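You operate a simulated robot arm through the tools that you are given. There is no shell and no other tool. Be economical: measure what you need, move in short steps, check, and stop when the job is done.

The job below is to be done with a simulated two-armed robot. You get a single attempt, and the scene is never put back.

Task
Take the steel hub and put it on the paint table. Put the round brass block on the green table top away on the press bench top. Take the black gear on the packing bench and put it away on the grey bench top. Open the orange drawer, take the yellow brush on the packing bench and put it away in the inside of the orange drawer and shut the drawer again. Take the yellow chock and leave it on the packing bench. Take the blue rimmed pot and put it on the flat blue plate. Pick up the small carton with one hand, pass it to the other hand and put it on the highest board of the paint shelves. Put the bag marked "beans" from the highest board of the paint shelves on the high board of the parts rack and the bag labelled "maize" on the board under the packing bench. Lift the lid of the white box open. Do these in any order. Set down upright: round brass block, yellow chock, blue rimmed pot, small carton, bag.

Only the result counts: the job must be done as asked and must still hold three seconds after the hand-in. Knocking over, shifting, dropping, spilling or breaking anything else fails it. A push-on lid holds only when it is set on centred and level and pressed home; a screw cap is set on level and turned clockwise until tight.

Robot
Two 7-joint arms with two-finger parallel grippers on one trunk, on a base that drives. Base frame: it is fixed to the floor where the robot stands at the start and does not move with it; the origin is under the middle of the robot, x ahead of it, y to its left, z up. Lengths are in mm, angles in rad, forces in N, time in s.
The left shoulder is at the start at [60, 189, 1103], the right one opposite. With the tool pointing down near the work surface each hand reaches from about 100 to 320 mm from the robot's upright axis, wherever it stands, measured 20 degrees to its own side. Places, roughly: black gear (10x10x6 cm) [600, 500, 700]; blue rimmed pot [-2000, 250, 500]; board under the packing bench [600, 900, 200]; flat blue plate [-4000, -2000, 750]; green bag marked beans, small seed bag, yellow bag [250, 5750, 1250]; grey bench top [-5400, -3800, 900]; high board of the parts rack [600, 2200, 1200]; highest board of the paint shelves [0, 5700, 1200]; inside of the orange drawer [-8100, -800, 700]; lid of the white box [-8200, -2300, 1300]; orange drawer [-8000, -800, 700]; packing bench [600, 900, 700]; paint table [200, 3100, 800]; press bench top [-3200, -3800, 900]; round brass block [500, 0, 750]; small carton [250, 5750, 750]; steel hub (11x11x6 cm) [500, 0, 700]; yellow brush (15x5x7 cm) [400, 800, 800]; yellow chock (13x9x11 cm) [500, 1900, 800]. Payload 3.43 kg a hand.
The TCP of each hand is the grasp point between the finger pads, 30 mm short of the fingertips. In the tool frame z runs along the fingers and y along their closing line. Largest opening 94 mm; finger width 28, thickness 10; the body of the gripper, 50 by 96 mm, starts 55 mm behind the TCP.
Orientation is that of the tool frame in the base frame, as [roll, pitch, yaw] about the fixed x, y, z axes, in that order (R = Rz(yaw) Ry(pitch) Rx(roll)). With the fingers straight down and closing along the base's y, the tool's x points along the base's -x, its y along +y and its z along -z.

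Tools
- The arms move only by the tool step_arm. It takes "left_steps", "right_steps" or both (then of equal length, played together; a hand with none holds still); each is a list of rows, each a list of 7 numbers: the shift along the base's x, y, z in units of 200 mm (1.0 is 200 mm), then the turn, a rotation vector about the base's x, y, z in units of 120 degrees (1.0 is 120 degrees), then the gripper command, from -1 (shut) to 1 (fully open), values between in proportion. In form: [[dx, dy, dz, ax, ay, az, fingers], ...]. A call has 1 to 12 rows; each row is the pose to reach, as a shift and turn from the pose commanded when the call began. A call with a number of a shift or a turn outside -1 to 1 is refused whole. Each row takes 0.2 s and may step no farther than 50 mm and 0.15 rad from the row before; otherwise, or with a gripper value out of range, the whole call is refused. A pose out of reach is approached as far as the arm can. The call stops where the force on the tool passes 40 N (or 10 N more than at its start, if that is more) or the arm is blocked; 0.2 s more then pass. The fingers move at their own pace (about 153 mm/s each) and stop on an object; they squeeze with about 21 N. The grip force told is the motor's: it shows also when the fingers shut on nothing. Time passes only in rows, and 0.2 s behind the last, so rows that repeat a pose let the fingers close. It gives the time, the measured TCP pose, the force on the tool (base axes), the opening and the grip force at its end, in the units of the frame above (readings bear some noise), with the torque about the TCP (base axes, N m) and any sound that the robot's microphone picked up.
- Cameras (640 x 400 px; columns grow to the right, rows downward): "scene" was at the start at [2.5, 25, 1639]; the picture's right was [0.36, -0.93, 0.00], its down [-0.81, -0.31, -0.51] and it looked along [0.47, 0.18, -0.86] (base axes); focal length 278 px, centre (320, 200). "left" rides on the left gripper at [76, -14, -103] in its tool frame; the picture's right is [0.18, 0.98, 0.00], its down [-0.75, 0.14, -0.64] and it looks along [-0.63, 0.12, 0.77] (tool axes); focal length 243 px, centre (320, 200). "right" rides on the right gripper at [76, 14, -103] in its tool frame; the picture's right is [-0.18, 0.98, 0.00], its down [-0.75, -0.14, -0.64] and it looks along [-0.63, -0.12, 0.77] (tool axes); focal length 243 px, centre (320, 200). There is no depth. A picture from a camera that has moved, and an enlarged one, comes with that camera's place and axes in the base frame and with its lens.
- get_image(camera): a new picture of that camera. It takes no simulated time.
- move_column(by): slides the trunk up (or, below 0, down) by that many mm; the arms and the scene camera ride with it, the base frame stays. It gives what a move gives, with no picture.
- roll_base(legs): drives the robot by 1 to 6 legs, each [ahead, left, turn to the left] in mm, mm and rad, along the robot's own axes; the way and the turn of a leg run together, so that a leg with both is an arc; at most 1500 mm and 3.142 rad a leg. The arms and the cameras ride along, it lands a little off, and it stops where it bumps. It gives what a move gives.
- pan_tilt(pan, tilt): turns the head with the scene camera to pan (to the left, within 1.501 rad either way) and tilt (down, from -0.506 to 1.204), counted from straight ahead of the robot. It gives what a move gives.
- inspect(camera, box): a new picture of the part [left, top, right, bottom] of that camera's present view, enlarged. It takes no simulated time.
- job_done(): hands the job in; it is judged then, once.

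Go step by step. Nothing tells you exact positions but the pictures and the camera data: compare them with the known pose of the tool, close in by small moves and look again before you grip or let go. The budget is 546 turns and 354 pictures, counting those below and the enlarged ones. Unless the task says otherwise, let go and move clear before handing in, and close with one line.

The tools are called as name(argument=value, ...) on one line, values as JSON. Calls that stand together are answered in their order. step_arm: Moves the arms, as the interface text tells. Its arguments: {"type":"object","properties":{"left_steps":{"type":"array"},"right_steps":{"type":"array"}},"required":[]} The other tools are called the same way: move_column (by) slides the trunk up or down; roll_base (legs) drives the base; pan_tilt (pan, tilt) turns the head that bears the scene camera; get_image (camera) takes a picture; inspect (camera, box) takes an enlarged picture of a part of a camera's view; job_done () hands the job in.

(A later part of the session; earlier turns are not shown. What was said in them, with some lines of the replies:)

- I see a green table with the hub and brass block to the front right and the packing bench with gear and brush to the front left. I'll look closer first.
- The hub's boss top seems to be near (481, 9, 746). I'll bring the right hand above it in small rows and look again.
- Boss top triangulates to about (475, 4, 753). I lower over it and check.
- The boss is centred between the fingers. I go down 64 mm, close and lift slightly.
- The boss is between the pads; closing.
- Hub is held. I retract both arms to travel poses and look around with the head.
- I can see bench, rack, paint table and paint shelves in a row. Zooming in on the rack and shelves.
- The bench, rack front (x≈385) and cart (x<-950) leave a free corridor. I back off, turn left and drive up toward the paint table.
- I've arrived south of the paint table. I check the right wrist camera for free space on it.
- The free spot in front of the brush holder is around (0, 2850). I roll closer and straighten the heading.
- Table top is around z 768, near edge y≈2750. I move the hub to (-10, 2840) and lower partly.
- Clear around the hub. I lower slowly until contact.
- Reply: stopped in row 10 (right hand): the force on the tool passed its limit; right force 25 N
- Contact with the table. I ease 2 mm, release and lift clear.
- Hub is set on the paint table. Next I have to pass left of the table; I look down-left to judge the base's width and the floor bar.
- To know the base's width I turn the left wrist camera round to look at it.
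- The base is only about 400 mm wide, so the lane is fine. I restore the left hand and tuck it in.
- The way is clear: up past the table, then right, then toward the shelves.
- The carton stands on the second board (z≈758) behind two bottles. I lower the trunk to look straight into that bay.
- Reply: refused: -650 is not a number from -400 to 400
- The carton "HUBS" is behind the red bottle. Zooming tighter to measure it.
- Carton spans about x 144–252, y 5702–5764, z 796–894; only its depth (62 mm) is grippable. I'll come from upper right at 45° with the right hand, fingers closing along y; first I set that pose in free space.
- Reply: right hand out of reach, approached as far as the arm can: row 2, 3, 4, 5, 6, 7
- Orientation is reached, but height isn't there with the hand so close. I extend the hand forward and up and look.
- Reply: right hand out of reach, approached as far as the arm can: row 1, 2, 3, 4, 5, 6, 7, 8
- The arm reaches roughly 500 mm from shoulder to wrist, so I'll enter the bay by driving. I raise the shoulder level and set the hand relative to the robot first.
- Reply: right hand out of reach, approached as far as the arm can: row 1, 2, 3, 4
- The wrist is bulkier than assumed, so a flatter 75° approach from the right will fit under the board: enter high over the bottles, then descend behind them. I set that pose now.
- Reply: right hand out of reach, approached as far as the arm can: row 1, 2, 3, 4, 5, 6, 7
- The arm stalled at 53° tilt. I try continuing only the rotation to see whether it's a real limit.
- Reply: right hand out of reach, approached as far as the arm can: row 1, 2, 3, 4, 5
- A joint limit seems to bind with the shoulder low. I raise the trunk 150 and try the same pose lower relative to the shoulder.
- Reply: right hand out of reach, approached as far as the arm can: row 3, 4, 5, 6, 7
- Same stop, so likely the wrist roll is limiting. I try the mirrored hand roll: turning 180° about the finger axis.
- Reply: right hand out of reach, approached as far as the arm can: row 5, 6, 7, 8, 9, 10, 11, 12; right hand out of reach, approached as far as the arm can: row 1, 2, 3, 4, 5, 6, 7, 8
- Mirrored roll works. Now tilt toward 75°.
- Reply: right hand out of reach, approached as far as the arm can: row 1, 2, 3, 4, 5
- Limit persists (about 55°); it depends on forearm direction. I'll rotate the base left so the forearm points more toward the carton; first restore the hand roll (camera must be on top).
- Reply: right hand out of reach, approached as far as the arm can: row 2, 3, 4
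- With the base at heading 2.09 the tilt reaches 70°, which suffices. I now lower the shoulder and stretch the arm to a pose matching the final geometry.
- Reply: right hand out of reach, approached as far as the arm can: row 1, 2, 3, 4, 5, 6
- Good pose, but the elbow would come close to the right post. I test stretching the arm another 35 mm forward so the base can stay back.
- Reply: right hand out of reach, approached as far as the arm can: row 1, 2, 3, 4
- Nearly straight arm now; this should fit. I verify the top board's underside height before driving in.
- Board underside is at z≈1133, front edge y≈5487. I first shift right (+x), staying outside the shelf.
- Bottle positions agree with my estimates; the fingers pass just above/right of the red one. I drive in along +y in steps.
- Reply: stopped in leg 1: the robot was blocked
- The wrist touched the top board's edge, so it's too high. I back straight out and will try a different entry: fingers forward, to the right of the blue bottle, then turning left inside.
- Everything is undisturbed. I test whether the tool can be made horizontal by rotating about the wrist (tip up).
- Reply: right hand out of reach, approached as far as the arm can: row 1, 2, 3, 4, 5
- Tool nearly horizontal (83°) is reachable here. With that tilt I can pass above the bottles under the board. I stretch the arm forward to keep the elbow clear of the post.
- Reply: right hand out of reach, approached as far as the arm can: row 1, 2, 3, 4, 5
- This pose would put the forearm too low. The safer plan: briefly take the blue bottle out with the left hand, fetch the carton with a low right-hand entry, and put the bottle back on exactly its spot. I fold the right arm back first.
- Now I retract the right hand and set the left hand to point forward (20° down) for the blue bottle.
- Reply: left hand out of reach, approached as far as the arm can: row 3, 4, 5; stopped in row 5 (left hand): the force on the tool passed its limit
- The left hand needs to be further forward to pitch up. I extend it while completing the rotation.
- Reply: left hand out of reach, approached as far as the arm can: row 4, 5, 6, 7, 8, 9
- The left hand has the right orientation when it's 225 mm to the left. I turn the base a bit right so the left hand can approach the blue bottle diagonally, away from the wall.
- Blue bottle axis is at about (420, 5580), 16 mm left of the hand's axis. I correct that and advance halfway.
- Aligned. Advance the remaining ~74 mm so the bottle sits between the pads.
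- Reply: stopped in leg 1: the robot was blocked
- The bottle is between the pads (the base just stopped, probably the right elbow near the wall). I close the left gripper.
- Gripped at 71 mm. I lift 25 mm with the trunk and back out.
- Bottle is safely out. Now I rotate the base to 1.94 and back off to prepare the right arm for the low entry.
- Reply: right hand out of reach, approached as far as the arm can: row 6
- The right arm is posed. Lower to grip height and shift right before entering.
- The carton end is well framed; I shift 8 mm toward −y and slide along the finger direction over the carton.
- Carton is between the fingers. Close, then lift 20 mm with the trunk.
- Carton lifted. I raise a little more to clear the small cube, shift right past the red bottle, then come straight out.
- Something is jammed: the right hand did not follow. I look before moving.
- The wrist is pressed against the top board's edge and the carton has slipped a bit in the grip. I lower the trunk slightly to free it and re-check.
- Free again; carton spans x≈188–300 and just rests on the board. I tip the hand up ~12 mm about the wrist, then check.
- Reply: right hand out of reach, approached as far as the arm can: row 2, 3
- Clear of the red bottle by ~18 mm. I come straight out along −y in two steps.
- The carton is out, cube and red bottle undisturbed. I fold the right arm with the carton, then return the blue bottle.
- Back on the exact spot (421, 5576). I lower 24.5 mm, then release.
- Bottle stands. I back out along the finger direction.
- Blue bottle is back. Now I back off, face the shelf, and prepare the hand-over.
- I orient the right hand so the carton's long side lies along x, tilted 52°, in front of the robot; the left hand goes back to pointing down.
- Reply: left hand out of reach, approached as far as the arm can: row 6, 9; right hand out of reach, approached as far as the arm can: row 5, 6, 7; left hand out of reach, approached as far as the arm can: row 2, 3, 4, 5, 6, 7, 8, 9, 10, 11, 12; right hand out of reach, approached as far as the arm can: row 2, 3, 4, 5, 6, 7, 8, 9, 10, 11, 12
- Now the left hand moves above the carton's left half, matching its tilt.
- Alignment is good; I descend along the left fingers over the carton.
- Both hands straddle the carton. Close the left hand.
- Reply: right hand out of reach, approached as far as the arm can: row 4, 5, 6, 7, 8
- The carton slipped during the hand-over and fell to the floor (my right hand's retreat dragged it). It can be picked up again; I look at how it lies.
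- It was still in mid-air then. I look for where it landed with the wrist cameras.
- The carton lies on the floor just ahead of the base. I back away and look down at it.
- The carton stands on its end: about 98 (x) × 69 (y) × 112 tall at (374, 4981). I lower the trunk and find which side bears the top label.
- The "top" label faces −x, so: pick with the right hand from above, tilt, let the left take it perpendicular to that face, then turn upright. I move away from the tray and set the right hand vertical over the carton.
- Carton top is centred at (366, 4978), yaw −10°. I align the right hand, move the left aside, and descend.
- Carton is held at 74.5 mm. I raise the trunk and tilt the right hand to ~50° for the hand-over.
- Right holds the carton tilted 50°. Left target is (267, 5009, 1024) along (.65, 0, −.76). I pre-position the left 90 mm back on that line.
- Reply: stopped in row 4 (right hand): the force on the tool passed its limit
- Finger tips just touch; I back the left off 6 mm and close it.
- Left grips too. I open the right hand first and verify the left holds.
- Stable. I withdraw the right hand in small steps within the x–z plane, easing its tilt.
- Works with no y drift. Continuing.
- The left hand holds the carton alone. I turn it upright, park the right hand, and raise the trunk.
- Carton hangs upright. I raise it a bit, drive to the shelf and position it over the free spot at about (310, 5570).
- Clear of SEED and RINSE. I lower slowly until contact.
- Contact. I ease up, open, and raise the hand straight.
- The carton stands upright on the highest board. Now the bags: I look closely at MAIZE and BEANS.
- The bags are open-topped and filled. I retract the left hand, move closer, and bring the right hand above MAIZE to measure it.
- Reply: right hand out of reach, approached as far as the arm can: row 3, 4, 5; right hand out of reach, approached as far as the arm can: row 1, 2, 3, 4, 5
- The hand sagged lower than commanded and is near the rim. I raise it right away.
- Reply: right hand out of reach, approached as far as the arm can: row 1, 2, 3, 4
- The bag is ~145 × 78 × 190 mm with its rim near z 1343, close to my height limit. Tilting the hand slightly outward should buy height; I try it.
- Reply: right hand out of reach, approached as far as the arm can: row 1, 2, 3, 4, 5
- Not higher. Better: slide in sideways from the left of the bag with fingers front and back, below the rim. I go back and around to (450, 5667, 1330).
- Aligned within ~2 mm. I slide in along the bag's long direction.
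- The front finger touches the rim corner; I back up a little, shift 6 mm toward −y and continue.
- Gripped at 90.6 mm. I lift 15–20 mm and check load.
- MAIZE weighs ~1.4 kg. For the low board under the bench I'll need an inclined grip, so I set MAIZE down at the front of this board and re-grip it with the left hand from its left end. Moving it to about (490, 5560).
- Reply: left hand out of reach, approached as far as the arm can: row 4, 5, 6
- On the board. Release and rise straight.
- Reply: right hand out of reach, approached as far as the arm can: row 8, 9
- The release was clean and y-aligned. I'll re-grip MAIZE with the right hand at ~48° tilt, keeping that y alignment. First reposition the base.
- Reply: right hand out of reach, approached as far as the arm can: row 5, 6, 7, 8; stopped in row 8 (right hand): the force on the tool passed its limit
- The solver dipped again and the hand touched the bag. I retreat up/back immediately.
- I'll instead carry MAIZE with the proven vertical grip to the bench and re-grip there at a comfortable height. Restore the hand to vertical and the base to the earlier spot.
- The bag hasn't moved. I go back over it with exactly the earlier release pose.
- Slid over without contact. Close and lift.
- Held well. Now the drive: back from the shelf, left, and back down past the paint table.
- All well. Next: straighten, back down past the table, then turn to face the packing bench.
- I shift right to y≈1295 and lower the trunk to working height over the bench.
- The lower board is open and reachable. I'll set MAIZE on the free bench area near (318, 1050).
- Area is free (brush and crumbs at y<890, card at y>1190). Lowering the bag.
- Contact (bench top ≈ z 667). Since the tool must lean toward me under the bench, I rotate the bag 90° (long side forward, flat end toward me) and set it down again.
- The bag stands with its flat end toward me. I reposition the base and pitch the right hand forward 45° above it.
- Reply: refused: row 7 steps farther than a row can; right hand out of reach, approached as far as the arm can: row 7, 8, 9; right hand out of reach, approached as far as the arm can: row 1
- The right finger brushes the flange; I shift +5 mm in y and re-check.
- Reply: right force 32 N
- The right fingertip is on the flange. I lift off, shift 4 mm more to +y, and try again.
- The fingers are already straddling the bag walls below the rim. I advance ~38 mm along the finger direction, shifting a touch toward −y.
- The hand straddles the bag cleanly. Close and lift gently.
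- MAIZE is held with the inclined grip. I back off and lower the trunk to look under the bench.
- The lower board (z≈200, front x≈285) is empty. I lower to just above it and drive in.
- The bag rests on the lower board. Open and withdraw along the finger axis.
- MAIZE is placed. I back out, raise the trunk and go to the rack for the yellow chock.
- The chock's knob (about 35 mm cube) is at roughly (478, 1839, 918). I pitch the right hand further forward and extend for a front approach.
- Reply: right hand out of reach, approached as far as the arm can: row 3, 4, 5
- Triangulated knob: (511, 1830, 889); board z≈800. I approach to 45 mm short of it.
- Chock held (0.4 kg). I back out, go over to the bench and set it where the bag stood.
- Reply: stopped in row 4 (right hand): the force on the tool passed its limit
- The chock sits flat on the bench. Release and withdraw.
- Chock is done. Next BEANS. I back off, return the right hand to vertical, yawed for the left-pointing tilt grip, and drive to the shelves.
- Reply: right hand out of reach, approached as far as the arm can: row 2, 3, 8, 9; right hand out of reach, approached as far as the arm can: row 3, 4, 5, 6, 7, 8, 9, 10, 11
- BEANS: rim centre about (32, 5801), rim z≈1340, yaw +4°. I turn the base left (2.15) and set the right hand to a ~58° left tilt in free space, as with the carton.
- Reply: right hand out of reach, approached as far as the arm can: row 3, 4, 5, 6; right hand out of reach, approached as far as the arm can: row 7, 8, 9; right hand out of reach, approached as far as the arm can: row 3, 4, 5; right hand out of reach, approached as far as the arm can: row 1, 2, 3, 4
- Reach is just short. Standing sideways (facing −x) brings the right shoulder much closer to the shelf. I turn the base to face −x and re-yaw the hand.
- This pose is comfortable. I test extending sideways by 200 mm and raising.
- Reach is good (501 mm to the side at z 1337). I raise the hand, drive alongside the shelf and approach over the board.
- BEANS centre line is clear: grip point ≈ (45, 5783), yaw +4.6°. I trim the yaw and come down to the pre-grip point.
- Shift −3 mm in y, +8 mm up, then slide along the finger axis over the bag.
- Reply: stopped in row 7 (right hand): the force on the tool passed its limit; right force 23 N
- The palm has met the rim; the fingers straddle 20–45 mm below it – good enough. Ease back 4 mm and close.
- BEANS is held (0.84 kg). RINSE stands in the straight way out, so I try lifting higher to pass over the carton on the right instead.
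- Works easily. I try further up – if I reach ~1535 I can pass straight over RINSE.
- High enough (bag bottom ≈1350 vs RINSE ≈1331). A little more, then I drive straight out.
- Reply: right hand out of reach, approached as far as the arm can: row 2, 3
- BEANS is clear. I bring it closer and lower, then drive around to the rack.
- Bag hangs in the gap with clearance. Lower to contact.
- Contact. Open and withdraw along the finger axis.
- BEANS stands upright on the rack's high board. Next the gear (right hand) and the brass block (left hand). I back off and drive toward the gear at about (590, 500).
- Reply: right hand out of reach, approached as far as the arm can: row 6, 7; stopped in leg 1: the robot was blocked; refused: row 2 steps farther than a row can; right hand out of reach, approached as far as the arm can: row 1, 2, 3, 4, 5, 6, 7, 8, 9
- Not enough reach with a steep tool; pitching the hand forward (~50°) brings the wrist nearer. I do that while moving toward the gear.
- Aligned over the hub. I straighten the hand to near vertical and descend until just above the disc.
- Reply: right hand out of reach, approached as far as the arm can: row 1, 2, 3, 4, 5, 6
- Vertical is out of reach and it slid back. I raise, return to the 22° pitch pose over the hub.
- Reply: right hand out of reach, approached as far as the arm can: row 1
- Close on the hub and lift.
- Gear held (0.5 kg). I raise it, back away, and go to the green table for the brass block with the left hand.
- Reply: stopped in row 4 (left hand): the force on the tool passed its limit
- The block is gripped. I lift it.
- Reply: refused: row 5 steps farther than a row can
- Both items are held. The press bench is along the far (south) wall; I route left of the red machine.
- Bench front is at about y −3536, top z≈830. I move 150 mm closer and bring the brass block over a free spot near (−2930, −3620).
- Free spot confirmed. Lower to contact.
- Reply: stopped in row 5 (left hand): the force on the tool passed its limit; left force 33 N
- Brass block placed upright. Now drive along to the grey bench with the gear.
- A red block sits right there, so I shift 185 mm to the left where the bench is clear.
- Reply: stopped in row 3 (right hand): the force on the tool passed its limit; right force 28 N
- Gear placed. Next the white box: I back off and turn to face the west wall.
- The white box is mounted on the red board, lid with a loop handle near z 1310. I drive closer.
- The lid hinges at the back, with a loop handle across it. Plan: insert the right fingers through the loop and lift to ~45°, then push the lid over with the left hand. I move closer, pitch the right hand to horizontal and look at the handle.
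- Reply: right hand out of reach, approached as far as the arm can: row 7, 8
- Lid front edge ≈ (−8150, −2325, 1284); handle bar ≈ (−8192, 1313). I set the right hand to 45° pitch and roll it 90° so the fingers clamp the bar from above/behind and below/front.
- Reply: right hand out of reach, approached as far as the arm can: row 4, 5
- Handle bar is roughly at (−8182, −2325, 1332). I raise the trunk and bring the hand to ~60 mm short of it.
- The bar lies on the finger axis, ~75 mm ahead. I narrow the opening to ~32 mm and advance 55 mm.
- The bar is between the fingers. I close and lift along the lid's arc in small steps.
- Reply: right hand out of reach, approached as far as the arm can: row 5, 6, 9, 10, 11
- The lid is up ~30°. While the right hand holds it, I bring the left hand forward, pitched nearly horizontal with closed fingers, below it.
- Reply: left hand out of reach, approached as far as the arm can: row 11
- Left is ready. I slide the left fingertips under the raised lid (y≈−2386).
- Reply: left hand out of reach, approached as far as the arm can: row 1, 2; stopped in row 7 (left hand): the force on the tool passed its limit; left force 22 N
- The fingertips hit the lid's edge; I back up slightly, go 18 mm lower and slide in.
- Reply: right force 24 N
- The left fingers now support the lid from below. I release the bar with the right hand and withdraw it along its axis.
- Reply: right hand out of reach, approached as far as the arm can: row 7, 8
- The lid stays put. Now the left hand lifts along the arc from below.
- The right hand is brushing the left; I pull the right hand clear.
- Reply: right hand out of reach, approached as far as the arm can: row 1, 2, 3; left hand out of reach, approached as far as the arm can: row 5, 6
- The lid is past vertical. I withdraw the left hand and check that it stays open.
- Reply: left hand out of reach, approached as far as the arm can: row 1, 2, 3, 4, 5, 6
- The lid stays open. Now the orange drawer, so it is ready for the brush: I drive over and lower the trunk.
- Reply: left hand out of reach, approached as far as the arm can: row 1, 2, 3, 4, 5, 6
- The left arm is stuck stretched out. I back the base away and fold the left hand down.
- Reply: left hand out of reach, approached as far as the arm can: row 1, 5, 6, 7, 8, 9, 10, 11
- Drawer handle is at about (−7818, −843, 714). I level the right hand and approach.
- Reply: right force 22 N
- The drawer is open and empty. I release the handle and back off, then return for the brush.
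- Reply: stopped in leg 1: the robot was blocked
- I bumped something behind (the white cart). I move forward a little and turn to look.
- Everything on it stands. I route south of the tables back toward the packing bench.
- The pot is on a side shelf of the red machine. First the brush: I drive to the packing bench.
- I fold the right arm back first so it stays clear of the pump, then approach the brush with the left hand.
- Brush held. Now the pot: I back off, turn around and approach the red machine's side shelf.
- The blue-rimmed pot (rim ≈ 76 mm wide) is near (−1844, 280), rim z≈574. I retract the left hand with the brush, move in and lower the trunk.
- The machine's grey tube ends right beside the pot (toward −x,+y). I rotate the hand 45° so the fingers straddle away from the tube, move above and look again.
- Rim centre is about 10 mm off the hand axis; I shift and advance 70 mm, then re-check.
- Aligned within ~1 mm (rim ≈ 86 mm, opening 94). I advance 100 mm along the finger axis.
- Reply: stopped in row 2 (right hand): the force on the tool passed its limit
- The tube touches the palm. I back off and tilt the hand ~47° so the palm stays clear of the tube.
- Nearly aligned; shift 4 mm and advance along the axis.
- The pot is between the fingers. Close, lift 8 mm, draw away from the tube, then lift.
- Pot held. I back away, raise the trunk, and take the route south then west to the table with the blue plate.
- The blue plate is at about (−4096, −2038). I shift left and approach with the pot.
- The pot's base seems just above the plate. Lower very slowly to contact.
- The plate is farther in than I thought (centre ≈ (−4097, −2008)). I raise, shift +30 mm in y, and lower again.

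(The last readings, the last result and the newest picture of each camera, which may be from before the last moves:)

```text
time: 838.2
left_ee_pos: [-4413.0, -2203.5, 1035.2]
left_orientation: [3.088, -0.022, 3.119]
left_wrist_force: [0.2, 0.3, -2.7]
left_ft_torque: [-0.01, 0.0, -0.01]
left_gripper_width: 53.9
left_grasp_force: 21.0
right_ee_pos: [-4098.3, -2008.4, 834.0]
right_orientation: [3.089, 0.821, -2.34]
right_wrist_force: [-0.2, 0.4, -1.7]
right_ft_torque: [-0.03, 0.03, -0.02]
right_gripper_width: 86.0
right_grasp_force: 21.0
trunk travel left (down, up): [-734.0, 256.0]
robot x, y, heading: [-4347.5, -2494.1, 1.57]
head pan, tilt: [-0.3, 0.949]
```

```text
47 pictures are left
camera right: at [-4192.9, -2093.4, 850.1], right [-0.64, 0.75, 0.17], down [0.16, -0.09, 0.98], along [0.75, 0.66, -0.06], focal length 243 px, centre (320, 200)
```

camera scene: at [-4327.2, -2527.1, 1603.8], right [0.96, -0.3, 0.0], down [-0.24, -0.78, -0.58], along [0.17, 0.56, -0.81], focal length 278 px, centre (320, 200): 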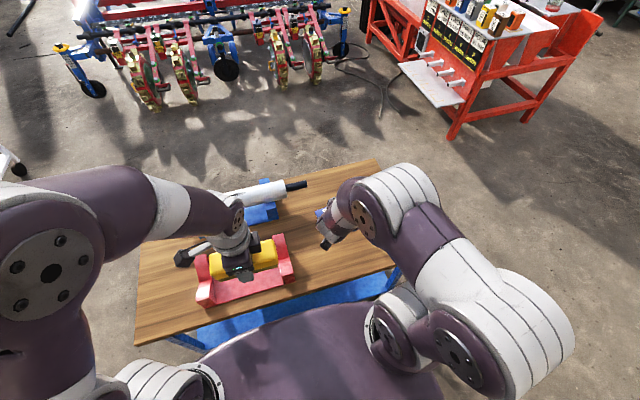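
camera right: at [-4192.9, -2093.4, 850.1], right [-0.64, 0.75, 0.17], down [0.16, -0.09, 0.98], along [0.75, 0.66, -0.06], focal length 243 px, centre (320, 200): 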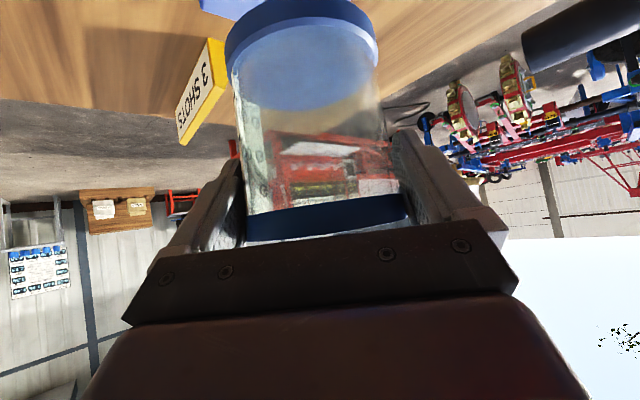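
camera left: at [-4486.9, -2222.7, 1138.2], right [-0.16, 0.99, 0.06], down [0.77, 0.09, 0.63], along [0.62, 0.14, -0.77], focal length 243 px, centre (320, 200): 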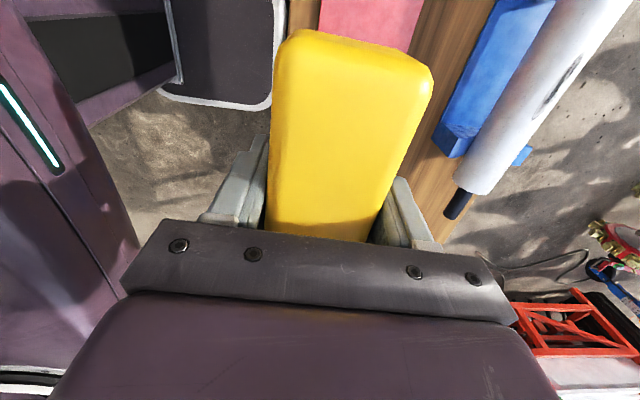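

step_arm(right_steps=[[-0.04, 0.03, -0.03, 0, 0, 0, -1], [-0.075, 0.06, -0.06, 0, 0, 0, -1], [-0.075, 0.06, -0.09, 0, 0, 0, -1], [-0.075, 0.06, -0.105, 0, 0, 0, -1], [-0.075, 0.06, -0.12, 0, 0, 0, -1], [-0.075, 0.06, -0.132, 0, 0, 0, -1], [-0.075, 0.06, -0.145, 0, 0, 0, -1], [-0.075, 0.06, -0.158, 0, 0, 0, -1], [-0.075, 0.06, -0.17, 0, 0, 0, -1], [-0.075, 0.06, -0.182, 0, 0, 0, -1]])

get_image(camera="right")

```text
time: 840.4
left_ee_pos: [-4413.1, -2202.4, 1034.8]
left_orientation: [3.089, -0.023, 3.117]
left_wrist_force: [-0.5, -0.1, -0.8]
left_ft_torque: [0.04, -0.02, -0.03]
left_gripper_width: 54.2
left_grasp_force: 20.5
right_ee_pos: [-4113.7, -1995.5, 798.1]
right_orientation: [3.089, 0.821, -2.341]
right_wrist_force: [0.5, 0.8, -0.2]
right_ft_torque: [-0.01, 0.01, -0.01]
right_gripper_width: 86.3
right_grasp_force: 20.9
trunk travel left (down, up): [-734.0, 256.0]
robot x, y, heading: [-4350.4, -2494.9, 1.575]
head pan, tilt: [-0.3, 0.949]
```

```text
46 pictures are left
camera right: at [-4208.2, -2081.0, 813.3], right [-0.64, 0.75, 0.17], down [0.16, -0.09, 0.98], along [0.75, 0.66, -0.06], focal length 243 px, centre (320, 200)
```

right: 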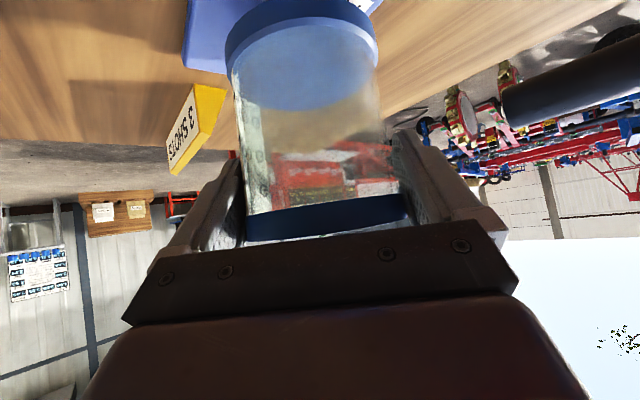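

Now well over the plate. Continue lowering to contact.

step_arm(right_steps=[[0, -0.02, -0.015, 0, 0, 0, -1], [0, -0.02, -0.028, 0, 0, 0, -1], [0, -0.02, -0.041, 0, 0, 0, -1], [0, -0.02, -0.054, 0, 0, 0, -1], [0, -0.02, -0.067, 0, 0, 0, -1], [0, -0.02, -0.08, 0, 0, 0, -1], [0, -0.02, -0.093, 0, 0, 0, -1], [0, -0.02, -0.106, 0, 0, 0, -1], [0, -0.02, -0.119, 0, 0, 0, -1], [0, -0.02, -0.132, 0, 0, 0, -1], [0, -0.02, -0.145, 0, 0, 0, -1]])

get_image(camera="right")

```text
time: 842.8
left_ee_pos: [-4414.2, -2204.5, 1035.8]
left_orientation: [3.088, -0.022, 3.117]
left_wrist_force: [0.7, 1.2, -1.5]
left_ft_torque: [-0.01, -0.01, -0.03]
left_gripper_width: 54.2
left_grasp_force: 20.8
right_ee_pos: [-4113.9, -1998.9, 770.8]
right_orientation: [3.089, 0.824, -2.343]
right_wrist_force: [-2.6, 1.3, 13.6]
right_ft_torque: [-0.02, -0.44, -0.01]
right_gripper_width: 86.2
right_grasp_force: 21.3
trunk travel left (down, up): [-734.0, 256.0]
robot x, y, heading: [-4348.8, -2496.1, 1.573]
head pan, tilt: [-0.3, 0.949]
```

```text
45 pictures are left
camera right: at [-4209.4, -2084.7, 785.0], right [-0.64, 0.75, 0.17], down [0.16, -0.09, 0.98], along [0.75, 0.66, -0.06], focal length 243 px, centre (320, 200)
```

right: 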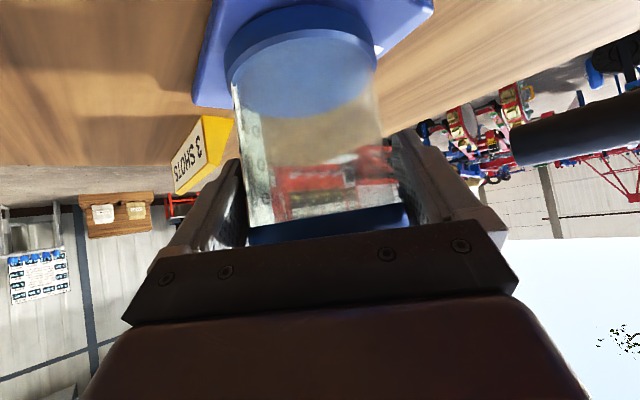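

Contact; the base is fully on the plate. Open and withdraw along the finger axis.

step_arm(right_steps=[[0, 0, 0.008, 0, 0, 0, -1], [0, 0, 0.008, 0, 0, 0, 1], [0, 0, 0.008, 0, 0, 0, 1], [0, 0, 0.008, 0, 0, 0, 1], [-0.06, -0.07, 0.093, 0, 0, 0, 1], [-0.13, -0.155, 0.195, 0, 0, 0, 1], [-0.21, -0.25, 0.31, 0, 0, 0, 1], [-0.29, -0.345, 0.43, 0, 0, 0, 1], [-0.35, -0.42, 0.52, 0, 0, 0, 1], [-0.35, -0.42, 0.52, 0, 0, 0, 1]])

get_image(camera="right")

```text
time: 845.0
left_ee_pos: [-4413.0, -2203.1, 1034.2]
left_orientation: [3.091, -0.023, 3.118]
left_wrist_force: [-0.1, -0.2, -1.0]
left_ft_torque: [0.0, 0.0, -0.01]
left_gripper_width: 54.1
left_grasp_force: 20.7
right_ee_pos: [-4184.2, -2084.0, 873.3]
right_orientation: [3.089, 0.819, -2.338]
right_wrist_force: [-0.1, 0.2, -1.1]
right_ft_torque: [-0.04, 0.0, 0.03]
right_gripper_width: 93.9
right_grasp_force: 0.0
trunk travel left (down, up): [-734.0, 256.0]
robot x, y, heading: [-4344.0, -2495.0, 1.575]
head pan, tilt: [-0.3, 0.949]
```

```text
44 pictures are left
camera right: at [-4278.6, -2167.5, 887.2], right [-0.64, 0.75, 0.17], down [0.16, -0.08, 0.98], along [0.75, 0.66, -0.06], focal length 243 px, centre (320, 200)
```

right: 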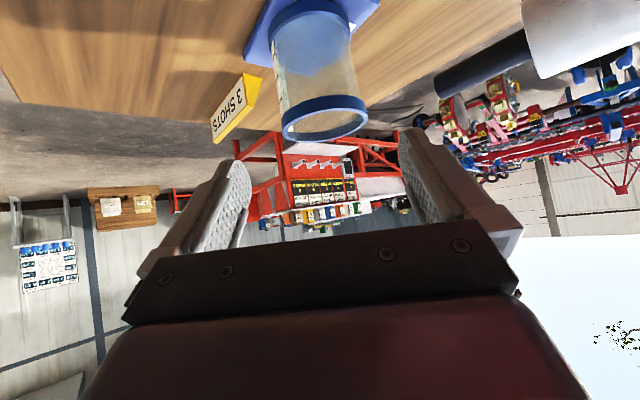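

Pot stands upright on the plate. Now the brush to the drawer: back off, west along the free lane, then north.

roll_base(legs=[[-350, 0, 0], [0, 0, 1.567], [1300, 0, 0], [1300, 0, 0]])

roll_base(legs=[[50, -1000, 0], [0, -950, 0]])

pan_tilt(pan=0, tilt=0.7)

get_image(camera="scene")

```text
time: 863.1
left_ee_pos: [-7165.3, -3018.8, 1035.0]
left_orientation: [3.089, -0.023, -1.551]
left_wrist_force: [-0.3, 0.0, -1.8]
left_ft_torque: [0.02, -0.01, 0.01]
left_gripper_width: 54.2
left_grasp_force: 20.8
right_ee_pos: [-7296.0, -2795.2, 873.1]
right_orientation: [3.089, 0.82, -0.722]
right_wrist_force: [0.4, -0.2, -0.6]
right_ft_torque: [0.01, -0.01, -0.02]
right_gripper_width: 94.1
right_grasp_force: 0.1
trunk travel left (down, up): [-734.0, 256.0]
robot x, y, heading: [-6876.8, -2944.1, -3.092]
head pan, tilt: [-0.3, 0.949]
```

```text
time: 872.9
left_ee_pos: [-7294.4, -1072.2, 1033.7]
left_orientation: [3.089, -0.024, -1.569]
left_wrist_force: [-0.2, 0.7, -1.2]
left_ft_torque: [-0.01, 0.01, 0.02]
left_gripper_width: 53.8
left_grasp_force: 21.1
right_ee_pos: [-7421.1, -847.8, 872.7]
right_orientation: [3.09, 0.821, -0.742]
right_wrist_force: [-0.1, 0.0, 0.3]
right_ft_torque: [-0.04, -0.04, 0.03]
right_gripper_width: 94.0
right_grasp_force: 0.1
trunk travel left (down, up): [-734.0, 256.0]
robot x, y, heading: [-7001.3, -1000.1, -3.118]
head pan, tilt: [-0.3, 0.949]
```

```text
time: 873.6
left_ee_pos: [-7293.5, -1073.0, 1033.6]
left_orientation: [3.088, -0.022, -1.569]
left_wrist_force: [-0.1, 0.9, -1.5]
left_ft_torque: [0.02, 0.02, -0.03]
left_gripper_width: 54.1
left_grasp_force: 20.8
right_ee_pos: [-7419.8, -847.8, 872.6]
right_orientation: [3.091, 0.821, -0.741]
right_wrist_force: [-0.3, -0.9, -0.3]
right_ft_torque: [0.01, -0.01, 0.02]
right_gripper_width: 93.8
right_grasp_force: 0.1
trunk travel left (down, up): [-734.0, 256.0]
robot x, y, heading: [-7002.5, -999.8, -3.112]
head pan, tilt: [0.0, 0.7]
```

```text
43 pictures are left
camera scene: at [-7028.7, -999.7, 1623.5], right [-0.03, 1.0, 0.0], down [0.64, 0.02, -0.76], along [-0.76, -0.02, -0.64], focal length 278 px, centre (320, 200)
```

scene: 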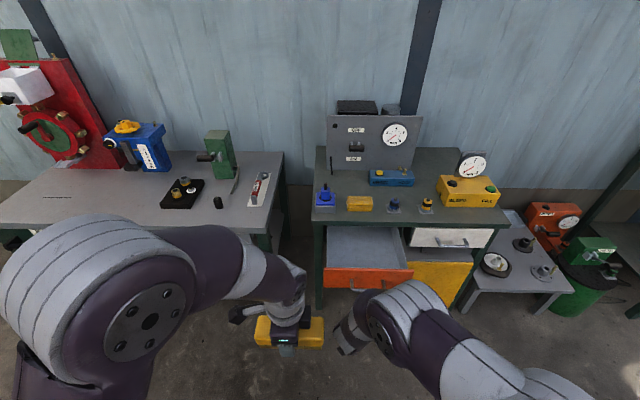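

The drawer interior centre is about (−7735, −840). I retract the right hand, then bring the brush over the open drawer.

step_arm(right_steps=[[0.15, 0, 0.05, 0, 0, 0, 0.5], [0.3, 0, 0.1, 0, 0, 0, 0.5], [0.45, 0, 0.15, 0, 0, 0, 0.5], [0.6, 0.05, 0.2, 0, 0, 0, 0.5], [0.6, 0.05, 0.2, 0, 0, 0, 0.5]])

roll_base(legs=[[0, -240, -0.028], [325, 0, 0]])

step_arm(left_steps=[[-0.15, 0, -0.1, 0, 0, 0, -1], [-0.3, 0, -0.2, 0, 0, 0, -1], [-0.45, 0, -0.3, 0, 0, 0, -1], [-0.57, 0, -0.4, 0, 0, 0, -1], [-0.57, 0, -0.5, 0, 0, 0, -1], [-0.57, 0, -0.5, 0, 0, 0, -1]])

get_image(camera="left")

get_image(camera="scene")

```text
time: 874.9
left_ee_pos: [-7294.3, -1072.1, 1033.3]
left_orientation: [3.089, -0.022, -1.57]
left_wrist_force: [0.4, -0.6, -1.3]
left_ft_torque: [-0.03, -0.02, -0.03]
left_gripper_width: 54.3
left_grasp_force: 21.2
right_ee_pos: [-7314.5, -851.1, 910.3]
right_orientation: [3.087, 0.82, -0.75]
right_wrist_force: [-0.8, -0.6, -0.9]
right_ft_torque: [0.0, -0.01, 0.0]
right_gripper_width: 70.4
right_grasp_force: 0.2
right hand out of reach, approached as far as the arm can: row 4, 5
trunk travel left (down, up): [-734.0, 256.0]
robot x, y, heading: [-7005.9, -999.8, -3.11]
head pan, tilt: [0.0, 0.7]
```

```text
time: 878.4
left_ee_pos: [-7622.0, -831.2, 1034.7]
left_orientation: [3.088, -0.021, -1.591]
left_wrist_force: [-0.2, 0.1, -0.6]
left_ft_torque: [0.01, -0.03, 0.0]
left_gripper_width: 54.1
left_grasp_force: 20.8
right_ee_pos: [-7636.0, -610.7, 910.5]
right_orientation: [3.085, 0.821, -0.773]
right_wrist_force: [0.2, 0.8, 0.3]
right_ft_torque: [0.01, 0.03, 0.0]
right_gripper_width: 70.6
right_grasp_force: 0.0
trunk travel left (down, up): [-734.0, 256.0]
robot x, y, heading: [-7325.3, -766.4, -3.137]
head pan, tilt: [0.0, 0.7]
```

```text
time: 879.8
left_ee_pos: [-7733.5, -831.3, 936.6]
left_orientation: [3.09, -0.023, -1.59]
left_wrist_force: [0.1, -0.8, -1.4]
left_ft_torque: [0.0, -0.01, 0.0]
left_gripper_width: 54.0
left_grasp_force: 21.2
right_ee_pos: [-7636.3, -610.8, 909.9]
right_orientation: [3.082, 0.819, -0.773]
right_wrist_force: [0.1, -0.3, -1.3]
right_ft_torque: [0.05, -0.02, -0.01]
right_gripper_width: 70.7
right_grasp_force: 0.1
trunk travel left (down, up): [-734.0, 256.0]
robot x, y, heading: [-7330.6, -767.3, -3.136]
head pan, tilt: [0.0, 0.7]
```

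```text
42 pictures are left
camera left: at [-7715.2, -906.6, 1038.9], right [-0.98, -0.16, 0.06], down [-0.09, 0.77, 0.63], along [-0.15, 0.62, -0.77], focal length 243 px, centre (320, 200)
```

left: 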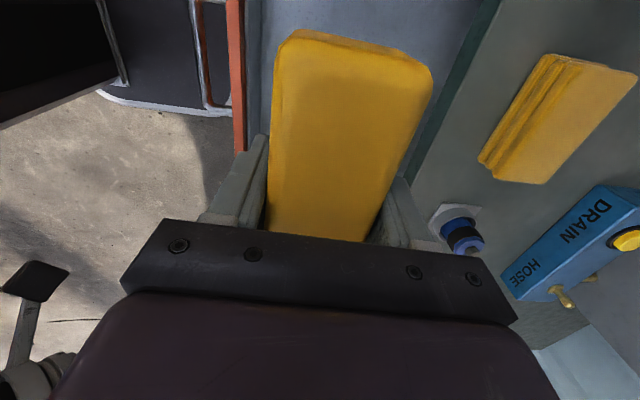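

```text
41 pictures are left
camera scene: at [-7353.6, -764.0, 1623.6], right [0.0, 1.0, 0.0], down [0.64, 0.0, -0.76], along [-0.76, 0.0, -0.64], focal length 278 px, centre (320, 200)
```

scene: 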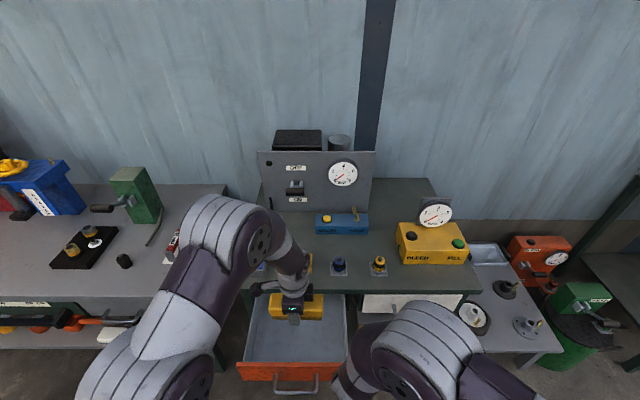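

Brush is over the drawer. I move 15 mm further in and lower it.

step_arm(left_steps=[[-0.04, -0.03, -0.15, 0, 0, 0, -1], [-0.075, -0.05, -0.35, 0, 0, 0, -1], [-0.075, -0.05, -0.55, 0, 0, 0, -1], [-0.075, -0.05, -0.7, 0, 0, 0, -1], [-0.075, -0.05, -0.78, 0, 0, 0, -1], [-0.075, -0.05, -0.82, 0, 0, 0, -1], [-0.075, -0.05, -0.86, 0, 0, 0, -1], [-0.075, -0.05, -0.9, 0, 0, 0, -1], [-0.075, -0.05, -0.93, 0, 0, 0, -1], [-0.075, -0.05, -0.96, 0, 0, 0, -1], [-0.075, -0.05, -0.99, 0, 0, 0, -1]])

get_image(camera="left")

```text
time: 882.1
left_ee_pos: [-7750.6, -840.5, 736.3]
left_orientation: [3.086, -0.022, -1.591]
left_wrist_force: [0.7, -0.1, -1.9]
left_ft_torque: [0.0, 0.0, 0.01]
left_gripper_width: 54.3
left_grasp_force: 21.1
right_ee_pos: [-7636.2, -609.8, 911.8]
right_orientation: [3.081, 0.818, -0.773]
right_wrist_force: [0.4, -0.4, 0.3]
right_ft_torque: [-0.02, -0.02, 0.01]
right_gripper_width: 70.4
right_grasp_force: 0.1
trunk travel left (down, up): [-734.0, 256.0]
robot x, y, heading: [-7329.1, -764.7, -3.136]
head pan, tilt: [0.0, 0.7]
```

```text
40 pictures are left
camera left: at [-7731.8, -916.3, 840.0], right [-0.98, -0.16, 0.06], down [-0.09, 0.77, 0.63], along [-0.15, 0.62, -0.77], focal length 243 px, centre (320, 200)
```

left: 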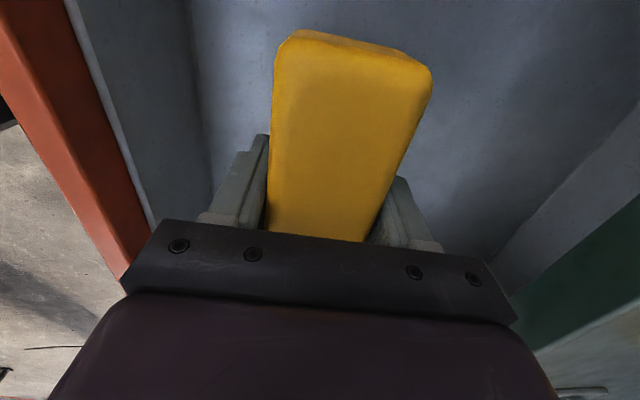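

Inside the drawer. Continue slowly to the floor contact.

step_arm(left_steps=[[0, 0, -0.025, 0, 0, 0, -1], [0, 0, -0.05, 0, 0, 0, -1], [0, 0, -0.075, 0, 0, 0, -1], [0, 0, -0.1, 0, 0, 0, -1], [0, 0, -0.125, 0, 0, 0, -1], [0, 0, -0.15, 0, 0, 0, -1], [0, 0, -0.175, 0, 0, 0, -1], [0, 0, -0.2, 0, 0, 0, -1], [0, 0, -0.225, 0, 0, 0, -1], [0, 0, -0.25, 0, 0, 0, -1], [0, 0, -0.275, 0, 0, 0, -1], [0, 0, -0.3, 0, 0, 0, -1]])

get_image(camera="left")

```text
time: 884.5
left_ee_pos: [-7752.2, -839.4, 686.3]
left_orientation: [3.08, -0.023, -1.592]
left_wrist_force: [2.3, -4.7, 33.7]
left_ft_torque: [0.05, -1.24, -0.33]
left_gripper_width: 54.1
left_grasp_force: 20.9
right_ee_pos: [-7634.2, -610.8, 912.3]
right_orientation: [3.08, 0.822, -0.776]
right_wrist_force: [-0.1, -0.2, -0.6]
right_ft_torque: [-0.01, -0.01, -0.02]
right_gripper_width: 70.6
right_grasp_force: 0.1
trunk travel left (down, up): [-734.0, 256.0]
robot x, y, heading: [-7326.9, -770.6, -3.136]
head pan, tilt: [0.0, 0.7]
stopped in row 11 (left hand): the force on the tool passed its limit (the readings are from after the stop); the commanded pose is now the measured one
```

```text
39 pictures are left
camera left: at [-7732.4, -915.4, 790.5], right [-0.98, -0.16, 0.06], down [-0.09, 0.77, 0.63], along [-0.15, 0.62, -0.77], focal length 243 px, centre (320, 200)
```

left: 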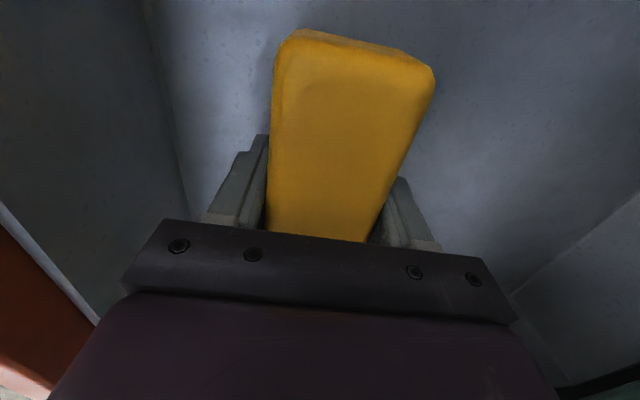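

On the drawer floor. Release and rise out.

step_arm(left_steps=[[0, 0, 0.012, 0, 0, 0, -1], [0, 0, 0.012, 0, 0, 0, 0.4], [0, 0, 0.012, 0, 0, 0, 0.5], [0, 0, 0.012, 0, 0, 0, 0.5], [0, 0, 0.2, 0, 0, 0, 0.5], [0, 0, 0.4, 0, 0, 0, 0.5], [0, 0, 0.6, 0, 0, 0, 0.5], [0, 0, 0.8, 0, 0, 0, 0.5], [0, 0, 1.0, 0, 0, 0, 0.5], [0, 0, 1.0, 0, 0, 0, 0.5]])

get_image(camera="left")

```text
time: 886.8
left_ee_pos: [-7750.2, -837.4, 886.0]
left_orientation: [3.086, -0.024, -1.59]
left_wrist_force: [-0.2, -0.6, -0.1]
left_ft_torque: [0.01, -0.03, -0.02]
left_gripper_width: 70.6
left_grasp_force: 0.0
right_ee_pos: [-7636.9, -611.6, 910.2]
right_orientation: [3.083, 0.82, -0.774]
right_wrist_force: [0.4, 0.1, 0.0]
right_ft_torque: [-0.02, 0.01, 0.0]
right_gripper_width: 70.5
right_grasp_force: 0.0
trunk travel left (down, up): [-734.0, 256.0]
robot x, y, heading: [-7324.6, -766.7, -3.135]
head pan, tilt: [0.0, 0.7]
```

```text
38 pictures are left
camera left: at [-7731.6, -913.8, 989.8], right [-0.98, -0.16, 0.06], down [-0.09, 0.77, 0.63], along [-0.15, 0.62, -0.77], focal length 243 px, centre (320, 200)
```

left: 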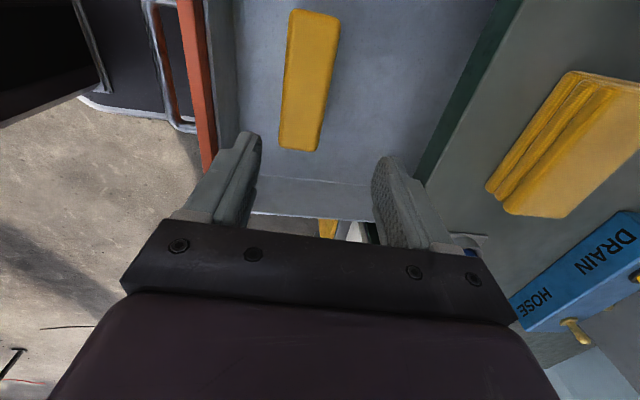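

Brush lies in the drawer. I back off, pitch the left hand forward with closed fingers and push the drawer shut at its centre.

roll_base(legs=[[-310, 0, 0]])

step_arm(left_steps=[[0, 0, -0.05, 0, 0.06, 0, -1], [0, 0, -0.15, 0, 0.12, 0, -1], [0, 0, -0.25, 0, 0.18, 0, -1], [0, 0, -0.35, 0, 0.24, 0, -1], [0, 0, -0.45, 0, 0.3, 0, -1], [0, 0, -0.55, 0, 0.36, 0, -1], [0, 0, -0.63, 0, 0.42, 0, -1], [0, 0, -0.68, 0, 0.48, 0, -1], [0, 0, -0.68, 0, 0.5, 0, -1]])

get_image(camera="scene")

```text
time: 888.9
left_ee_pos: [-7435.8, -837.8, 885.9]
left_orientation: [3.085, -0.023, -1.59]
left_wrist_force: [0.2, 0.5, 0.0]
left_ft_torque: [0.0, 0.0, 0.0]
left_gripper_width: 70.1
left_grasp_force: 0.2
right_ee_pos: [-7322.6, -609.7, 911.2]
right_orientation: [3.082, 0.821, -0.772]
right_wrist_force: [0.2, 0.0, 0.1]
right_ft_torque: [-0.01, 0.02, 0.02]
right_gripper_width: 70.5
right_grasp_force: 0.1
trunk travel left (down, up): [-734.0, 256.0]
robot x, y, heading: [-7015.1, -762.7, -3.136]
head pan, tilt: [0.0, 0.7]
```

```text
time: 890.9
left_ee_pos: [-7471.6, -817.5, 738.7]
left_orientation: [2.038, -0.029, -1.561]
left_wrist_force: [-0.5, 0.0, -0.5]
left_ft_torque: [-0.01, 0.01, -0.02]
left_gripper_width: 0.2
left_grasp_force: 21.5
left hand out of reach, approached as far as the arm can: row 3, 4, 8, 9
right_ee_pos: [-7322.9, -610.2, 912.3]
right_orientation: [3.083, 0.82, -0.773]
right_wrist_force: [-0.2, 0.0, 0.2]
right_ft_torque: [0.03, -0.01, -0.01]
right_gripper_width: 70.4
right_grasp_force: 0.1
trunk travel left (down, up): [-734.0, 256.0]
robot x, y, heading: [-7016.6, -762.8, -3.135]
head pan, tilt: [0.0, 0.7]
```

```text
37 pictures are left
camera scene: at [-7039.8, -762.4, 1623.6], right [-0.01, 1.0, 0.0], down [0.64, 0.0, -0.77], along [-0.77, -0.01, -0.64], focal length 278 px, centre (320, 200)
```

scene: 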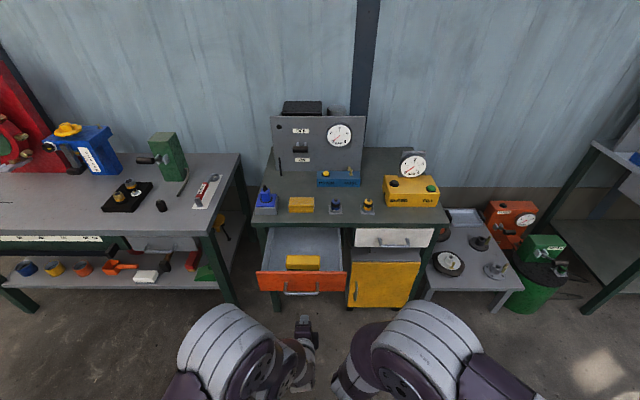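

step_arm(left_steps=[[0, -0.04, 0.04, 0, 0, 0, -1], [0, -0.06, 0.07, 0, 0, 0, -1], [0, -0.06, 0.07, 0, 0, 0, -1]])

roll_base(legs=[[290, 0, 0]])

get_image(camera="scene")

```text
time: 891.7
left_ee_pos: [-7481.3, -825.8, 748.8]
left_orientation: [2.038, -0.027, -1.56]
left_wrist_force: [0.7, 0.7, -0.1]
left_ft_torque: [0.03, 0.0, 0.01]
left_gripper_width: 0.1
left_grasp_force: 20.5
left hand out of reach, approached as far as the arm can: row 1, 2, 3
right_ee_pos: [-7324.0, -609.8, 912.2]
right_orientation: [3.082, 0.82, -0.773]
right_wrist_force: [1.0, 0.1, -0.1]
right_ft_torque: [0.01, 0.0, 0.01]
right_gripper_width: 70.4
right_grasp_force: 0.0
trunk travel left (down, up): [-734.0, 256.0]
robot x, y, heading: [-7012.1, -761.1, -3.14]
head pan, tilt: [0.0, 0.7]
```

```text
time: 893.6
left_ee_pos: [-7768.6, -830.5, 748.1]
left_orientation: [2.042, -0.027, -1.554]
left_wrist_force: [0.1, 0.4, -0.1]
left_ft_torque: [0.03, 0.01, -0.02]
left_gripper_width: 0.2
left_grasp_force: 21.0
right_ee_pos: [-7611.1, -614.0, 910.1]
right_orientation: [3.082, 0.821, -0.769]
right_wrist_force: [0.4, 0.9, 0.0]
right_ft_torque: [-0.02, 0.01, -0.02]
right_gripper_width: 70.7
right_grasp_force: 0.1
trunk travel left (down, up): [-734.0, 256.0]
robot x, y, heading: [-7302.6, -764.4, -3.137]
head pan, tilt: [0.0, 0.7]
```

```text
36 pictures are left
camera scene: at [-7327.7, -764.8, 1623.5], right [-0.01, 1.0, 0.0], down [0.64, 0.01, -0.76], along [-0.76, -0.01, -0.64], focal length 278 px, centre (320, 200)
```

scene: 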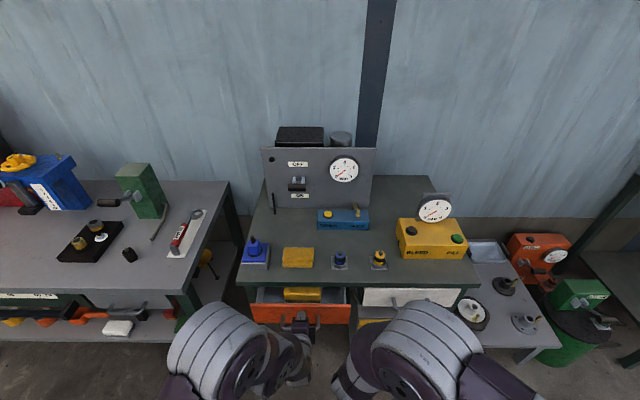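

It is moving in. Push the remaining distance.

roll_base(legs=[[55, 0, 0]])

inspect(camera="scene", box=[220, 230, 480, 370])

```text
time: 894.6
left_ee_pos: [-7822.7, -831.1, 747.8]
left_orientation: [2.043, -0.028, -1.556]
left_wrist_force: [0.3, -0.5, -0.4]
left_ft_torque: [0.01, 0.02, -0.01]
left_gripper_width: 0.0
left_grasp_force: 21.0
right_ee_pos: [-7664.7, -613.8, 910.9]
right_orientation: [3.083, 0.819, -0.767]
right_wrist_force: [0.1, 0.5, 0.2]
right_ft_torque: [-0.02, -0.01, 0.0]
right_gripper_width: 70.5
right_grasp_force: 0.0
trunk travel left (down, up): [-734.0, 256.0]
robot x, y, heading: [-7357.2, -766.9, -3.134]
head pan, tilt: [0.0, 0.7]
```

```text
2.46 times, centred on (350, 300) of scene
camera zoom: at [-7382.8, -765.6, 1623.6], right [-0.01, 1.0, 0.0], down [0.64, 0.01, -0.76], along [-0.76, -0.01, -0.64], focal length 685 px, centre (246, -46)
```

zoom: 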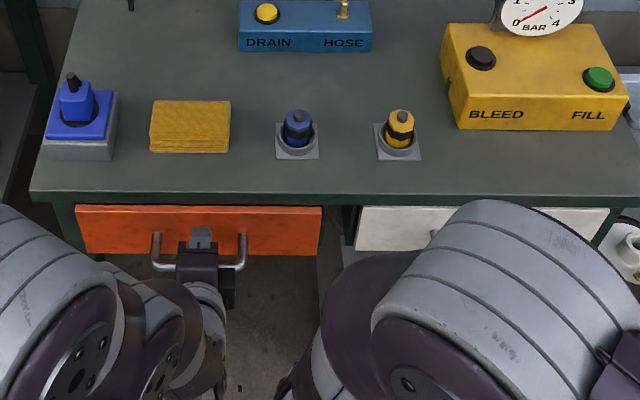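

roll_base(legs=[[15, 0, 0]])

inspect(camera="scene", box=[220, 270, 480, 350])

```text
time: 895.4
left_ee_pos: [-7837.5, -830.5, 748.5]
left_orientation: [2.041, -0.03, -1.556]
left_wrist_force: [-0.2, 0.1, 0.1]
left_ft_torque: [0.0, 0.02, 0.03]
left_gripper_width: 0.1
left_grasp_force: 20.9
right_ee_pos: [-7679.8, -614.2, 911.3]
right_orientation: [3.079, 0.819, -0.77]
right_wrist_force: [-0.1, -0.4, -0.2]
right_ft_torque: [0.03, 0.01, 0.0]
right_gripper_width: 70.6
right_grasp_force: 0.1
trunk travel left (down, up): [-734.0, 256.0]
robot x, y, heading: [-7371.3, -767.7, -3.126]
head pan, tilt: [0.0, 0.7]
```

```text
2.46 times, centred on (350, 310) of scene
camera zoom: at [-7396.4, -765.8, 1623.5], right [-0.01, 1.0, 0.0], down [0.64, 0.01, -0.77], along [-0.76, -0.01, -0.64], focal length 685 px, centre (246, -71)
```

zoom: 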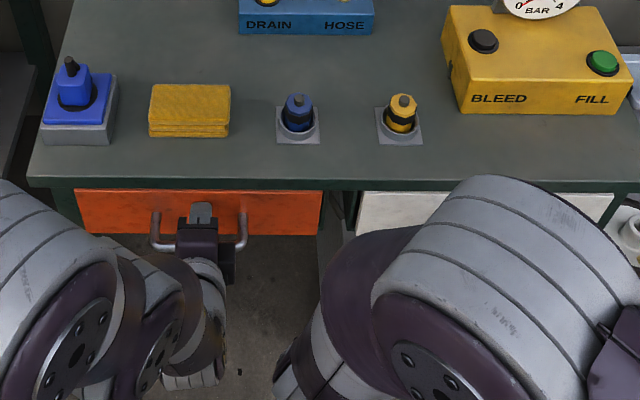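

roll_base(legs=[[12, 0, 0]])

step_arm(left_steps=[[-0.03, 0, 0, 0, 0, 0, -1], [-0.06, 0, 0, 0, 0, 0, -1], [-0.06, 0, 0, 0, 0, 0, -1]])

inspect(camera="scene", box=[220, 270, 480, 350])

```text
time: 896.2
left_ee_pos: [-7838.7, -832.1, 749.1]
left_orientation: [2.043, -0.034, -1.561]
left_wrist_force: [20.2, 0.0, 19.6]
left_ft_torque: [0.13, 0.48, -0.16]
left_gripper_width: 0.2
left_grasp_force: 21.1
right_ee_pos: [-7687.1, -614.7, 912.7]
right_orientation: [3.077, 0.823, -0.771]
right_wrist_force: [0.5, 0.0, 0.6]
right_ft_torque: [0.04, 0.01, 0.04]
right_gripper_width: 70.5
right_grasp_force: 0.1
trunk travel left (down, up): [-734.0, 256.0]
robot x, y, heading: [-7377.4, -767.1, -3.133]
head pan, tilt: [0.0, 0.7]
stopped in leg 1: the force on the tool passed its limit (the readings are from after the stop); the commanded pose is now the measured one
```

```text
time: 896.5
left_ee_pos: [-7839.7, -831.6, 747.6]
left_orientation: [2.044, -0.036, -1.564]
left_wrist_force: [20.8, -0.7, 18.3]
left_ft_torque: [0.11, 0.47, -0.14]
left_gripper_width: 0.0
left_grasp_force: 21.3
right_ee_pos: [-7685.8, -614.5, 912.2]
right_orientation: [3.08, 0.82, -0.77]
right_wrist_force: [0.3, 0.0, -0.7]
right_ft_torque: [0.01, 0.02, 0.0]
right_gripper_width: 70.2
right_grasp_force: 0.1
trunk travel left (down, up): [-734.0, 256.0]
robot x, y, heading: [-7378.9, -765.0, -3.132]
head pan, tilt: [0.0, 0.7]
stopped in row 1 (left hand): the force on the tool passed its limit (the readings are from after the stop); the commanded pose is now the measured one
```

```text
2.46 times, centred on (350, 310) of scene
camera zoom: at [-7399.1, -765.4, 1623.7], right [-0.01, 1.0, 0.0], down [0.64, 0.01, -0.77], along [-0.77, -0.01, -0.64], focal length 685 px, centre (246, -71)
```

zoom: 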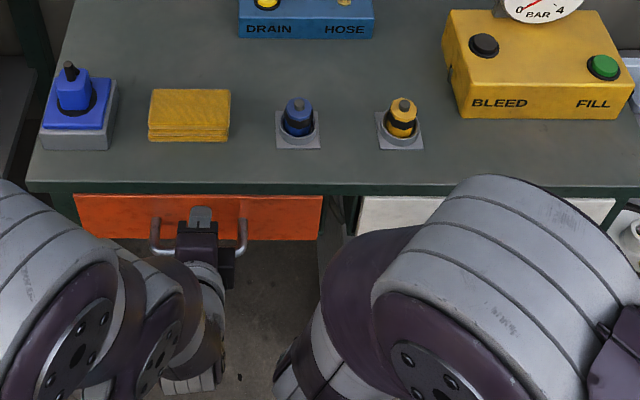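

Hard stop reached – the drawer is shut. I back away and take a final look.

roll_base(legs=[[-250, 0, 0]])

pan_tilt(pan=0.4, tilt=0.45)

get_image(camera="scene")

```text
time: 898.4
left_ee_pos: [-7592.6, -828.9, 744.8]
left_orientation: [2.05, -0.036, -1.562]
left_wrist_force: [0.0, 0.5, -0.8]
left_ft_torque: [-0.02, -0.02, -0.01]
left_gripper_width: 0.0
left_grasp_force: 21.0
right_ee_pos: [-7438.4, -613.2, 911.2]
right_orientation: [3.081, 0.82, -0.767]
right_wrist_force: [0.2, -0.4, -0.1]
right_ft_torque: [-0.04, -0.01, -0.01]
right_gripper_width: 70.4
right_grasp_force: 0.1
trunk travel left (down, up): [-734.0, 256.0]
robot x, y, heading: [-7129.4, -764.5, -3.131]
head pan, tilt: [0.0, 0.7]
```

```text
time: 899.2
left_ee_pos: [-7590.4, -829.3, 744.8]
left_orientation: [2.048, -0.034, -1.562]
left_wrist_force: [-1.2, 0.0, 0.2]
left_ft_torque: [0.01, -0.02, 0.01]
left_gripper_width: 0.1
left_grasp_force: 21.1
right_ee_pos: [-7438.1, -611.7, 910.6]
right_orientation: [3.08, 0.82, -0.766]
right_wrist_force: [0.0, 0.2, 0.4]
right_ft_torque: [0.03, 0.0, 0.05]
right_gripper_width: 70.6
right_grasp_force: 0.1
trunk travel left (down, up): [-734.0, 256.0]
robot x, y, heading: [-7129.9, -765.6, -3.133]
head pan, tilt: [0.4, 0.45]
```

```text
32 pictures are left
camera scene: at [-7154.1, -798.6, 1645.7], right [-0.4, 0.92, 0.0], down [0.4, 0.17, -0.9], along [-0.83, -0.36, -0.44], focal length 278 px, centre (320, 200)
```

scene: 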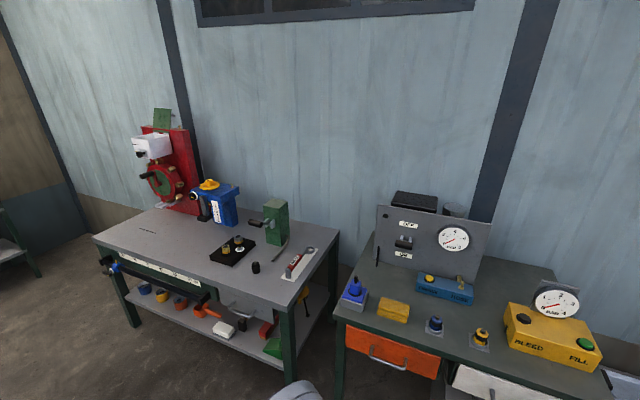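

The white box's lid stands open, the orange drawer is shut, and both hands are empty and clear. I hand in.

job_done()

```text
The job is handed in.
```

All the tasks are done as asked and handed in, but I don't have the judge's result. Along the way the carton fell to the floor once and was picked up again. I also took out the blue enamel bottle and put it back within a few millimetres. Once, while reversing, I bumped the white cart, and I could not check whether it shifted.
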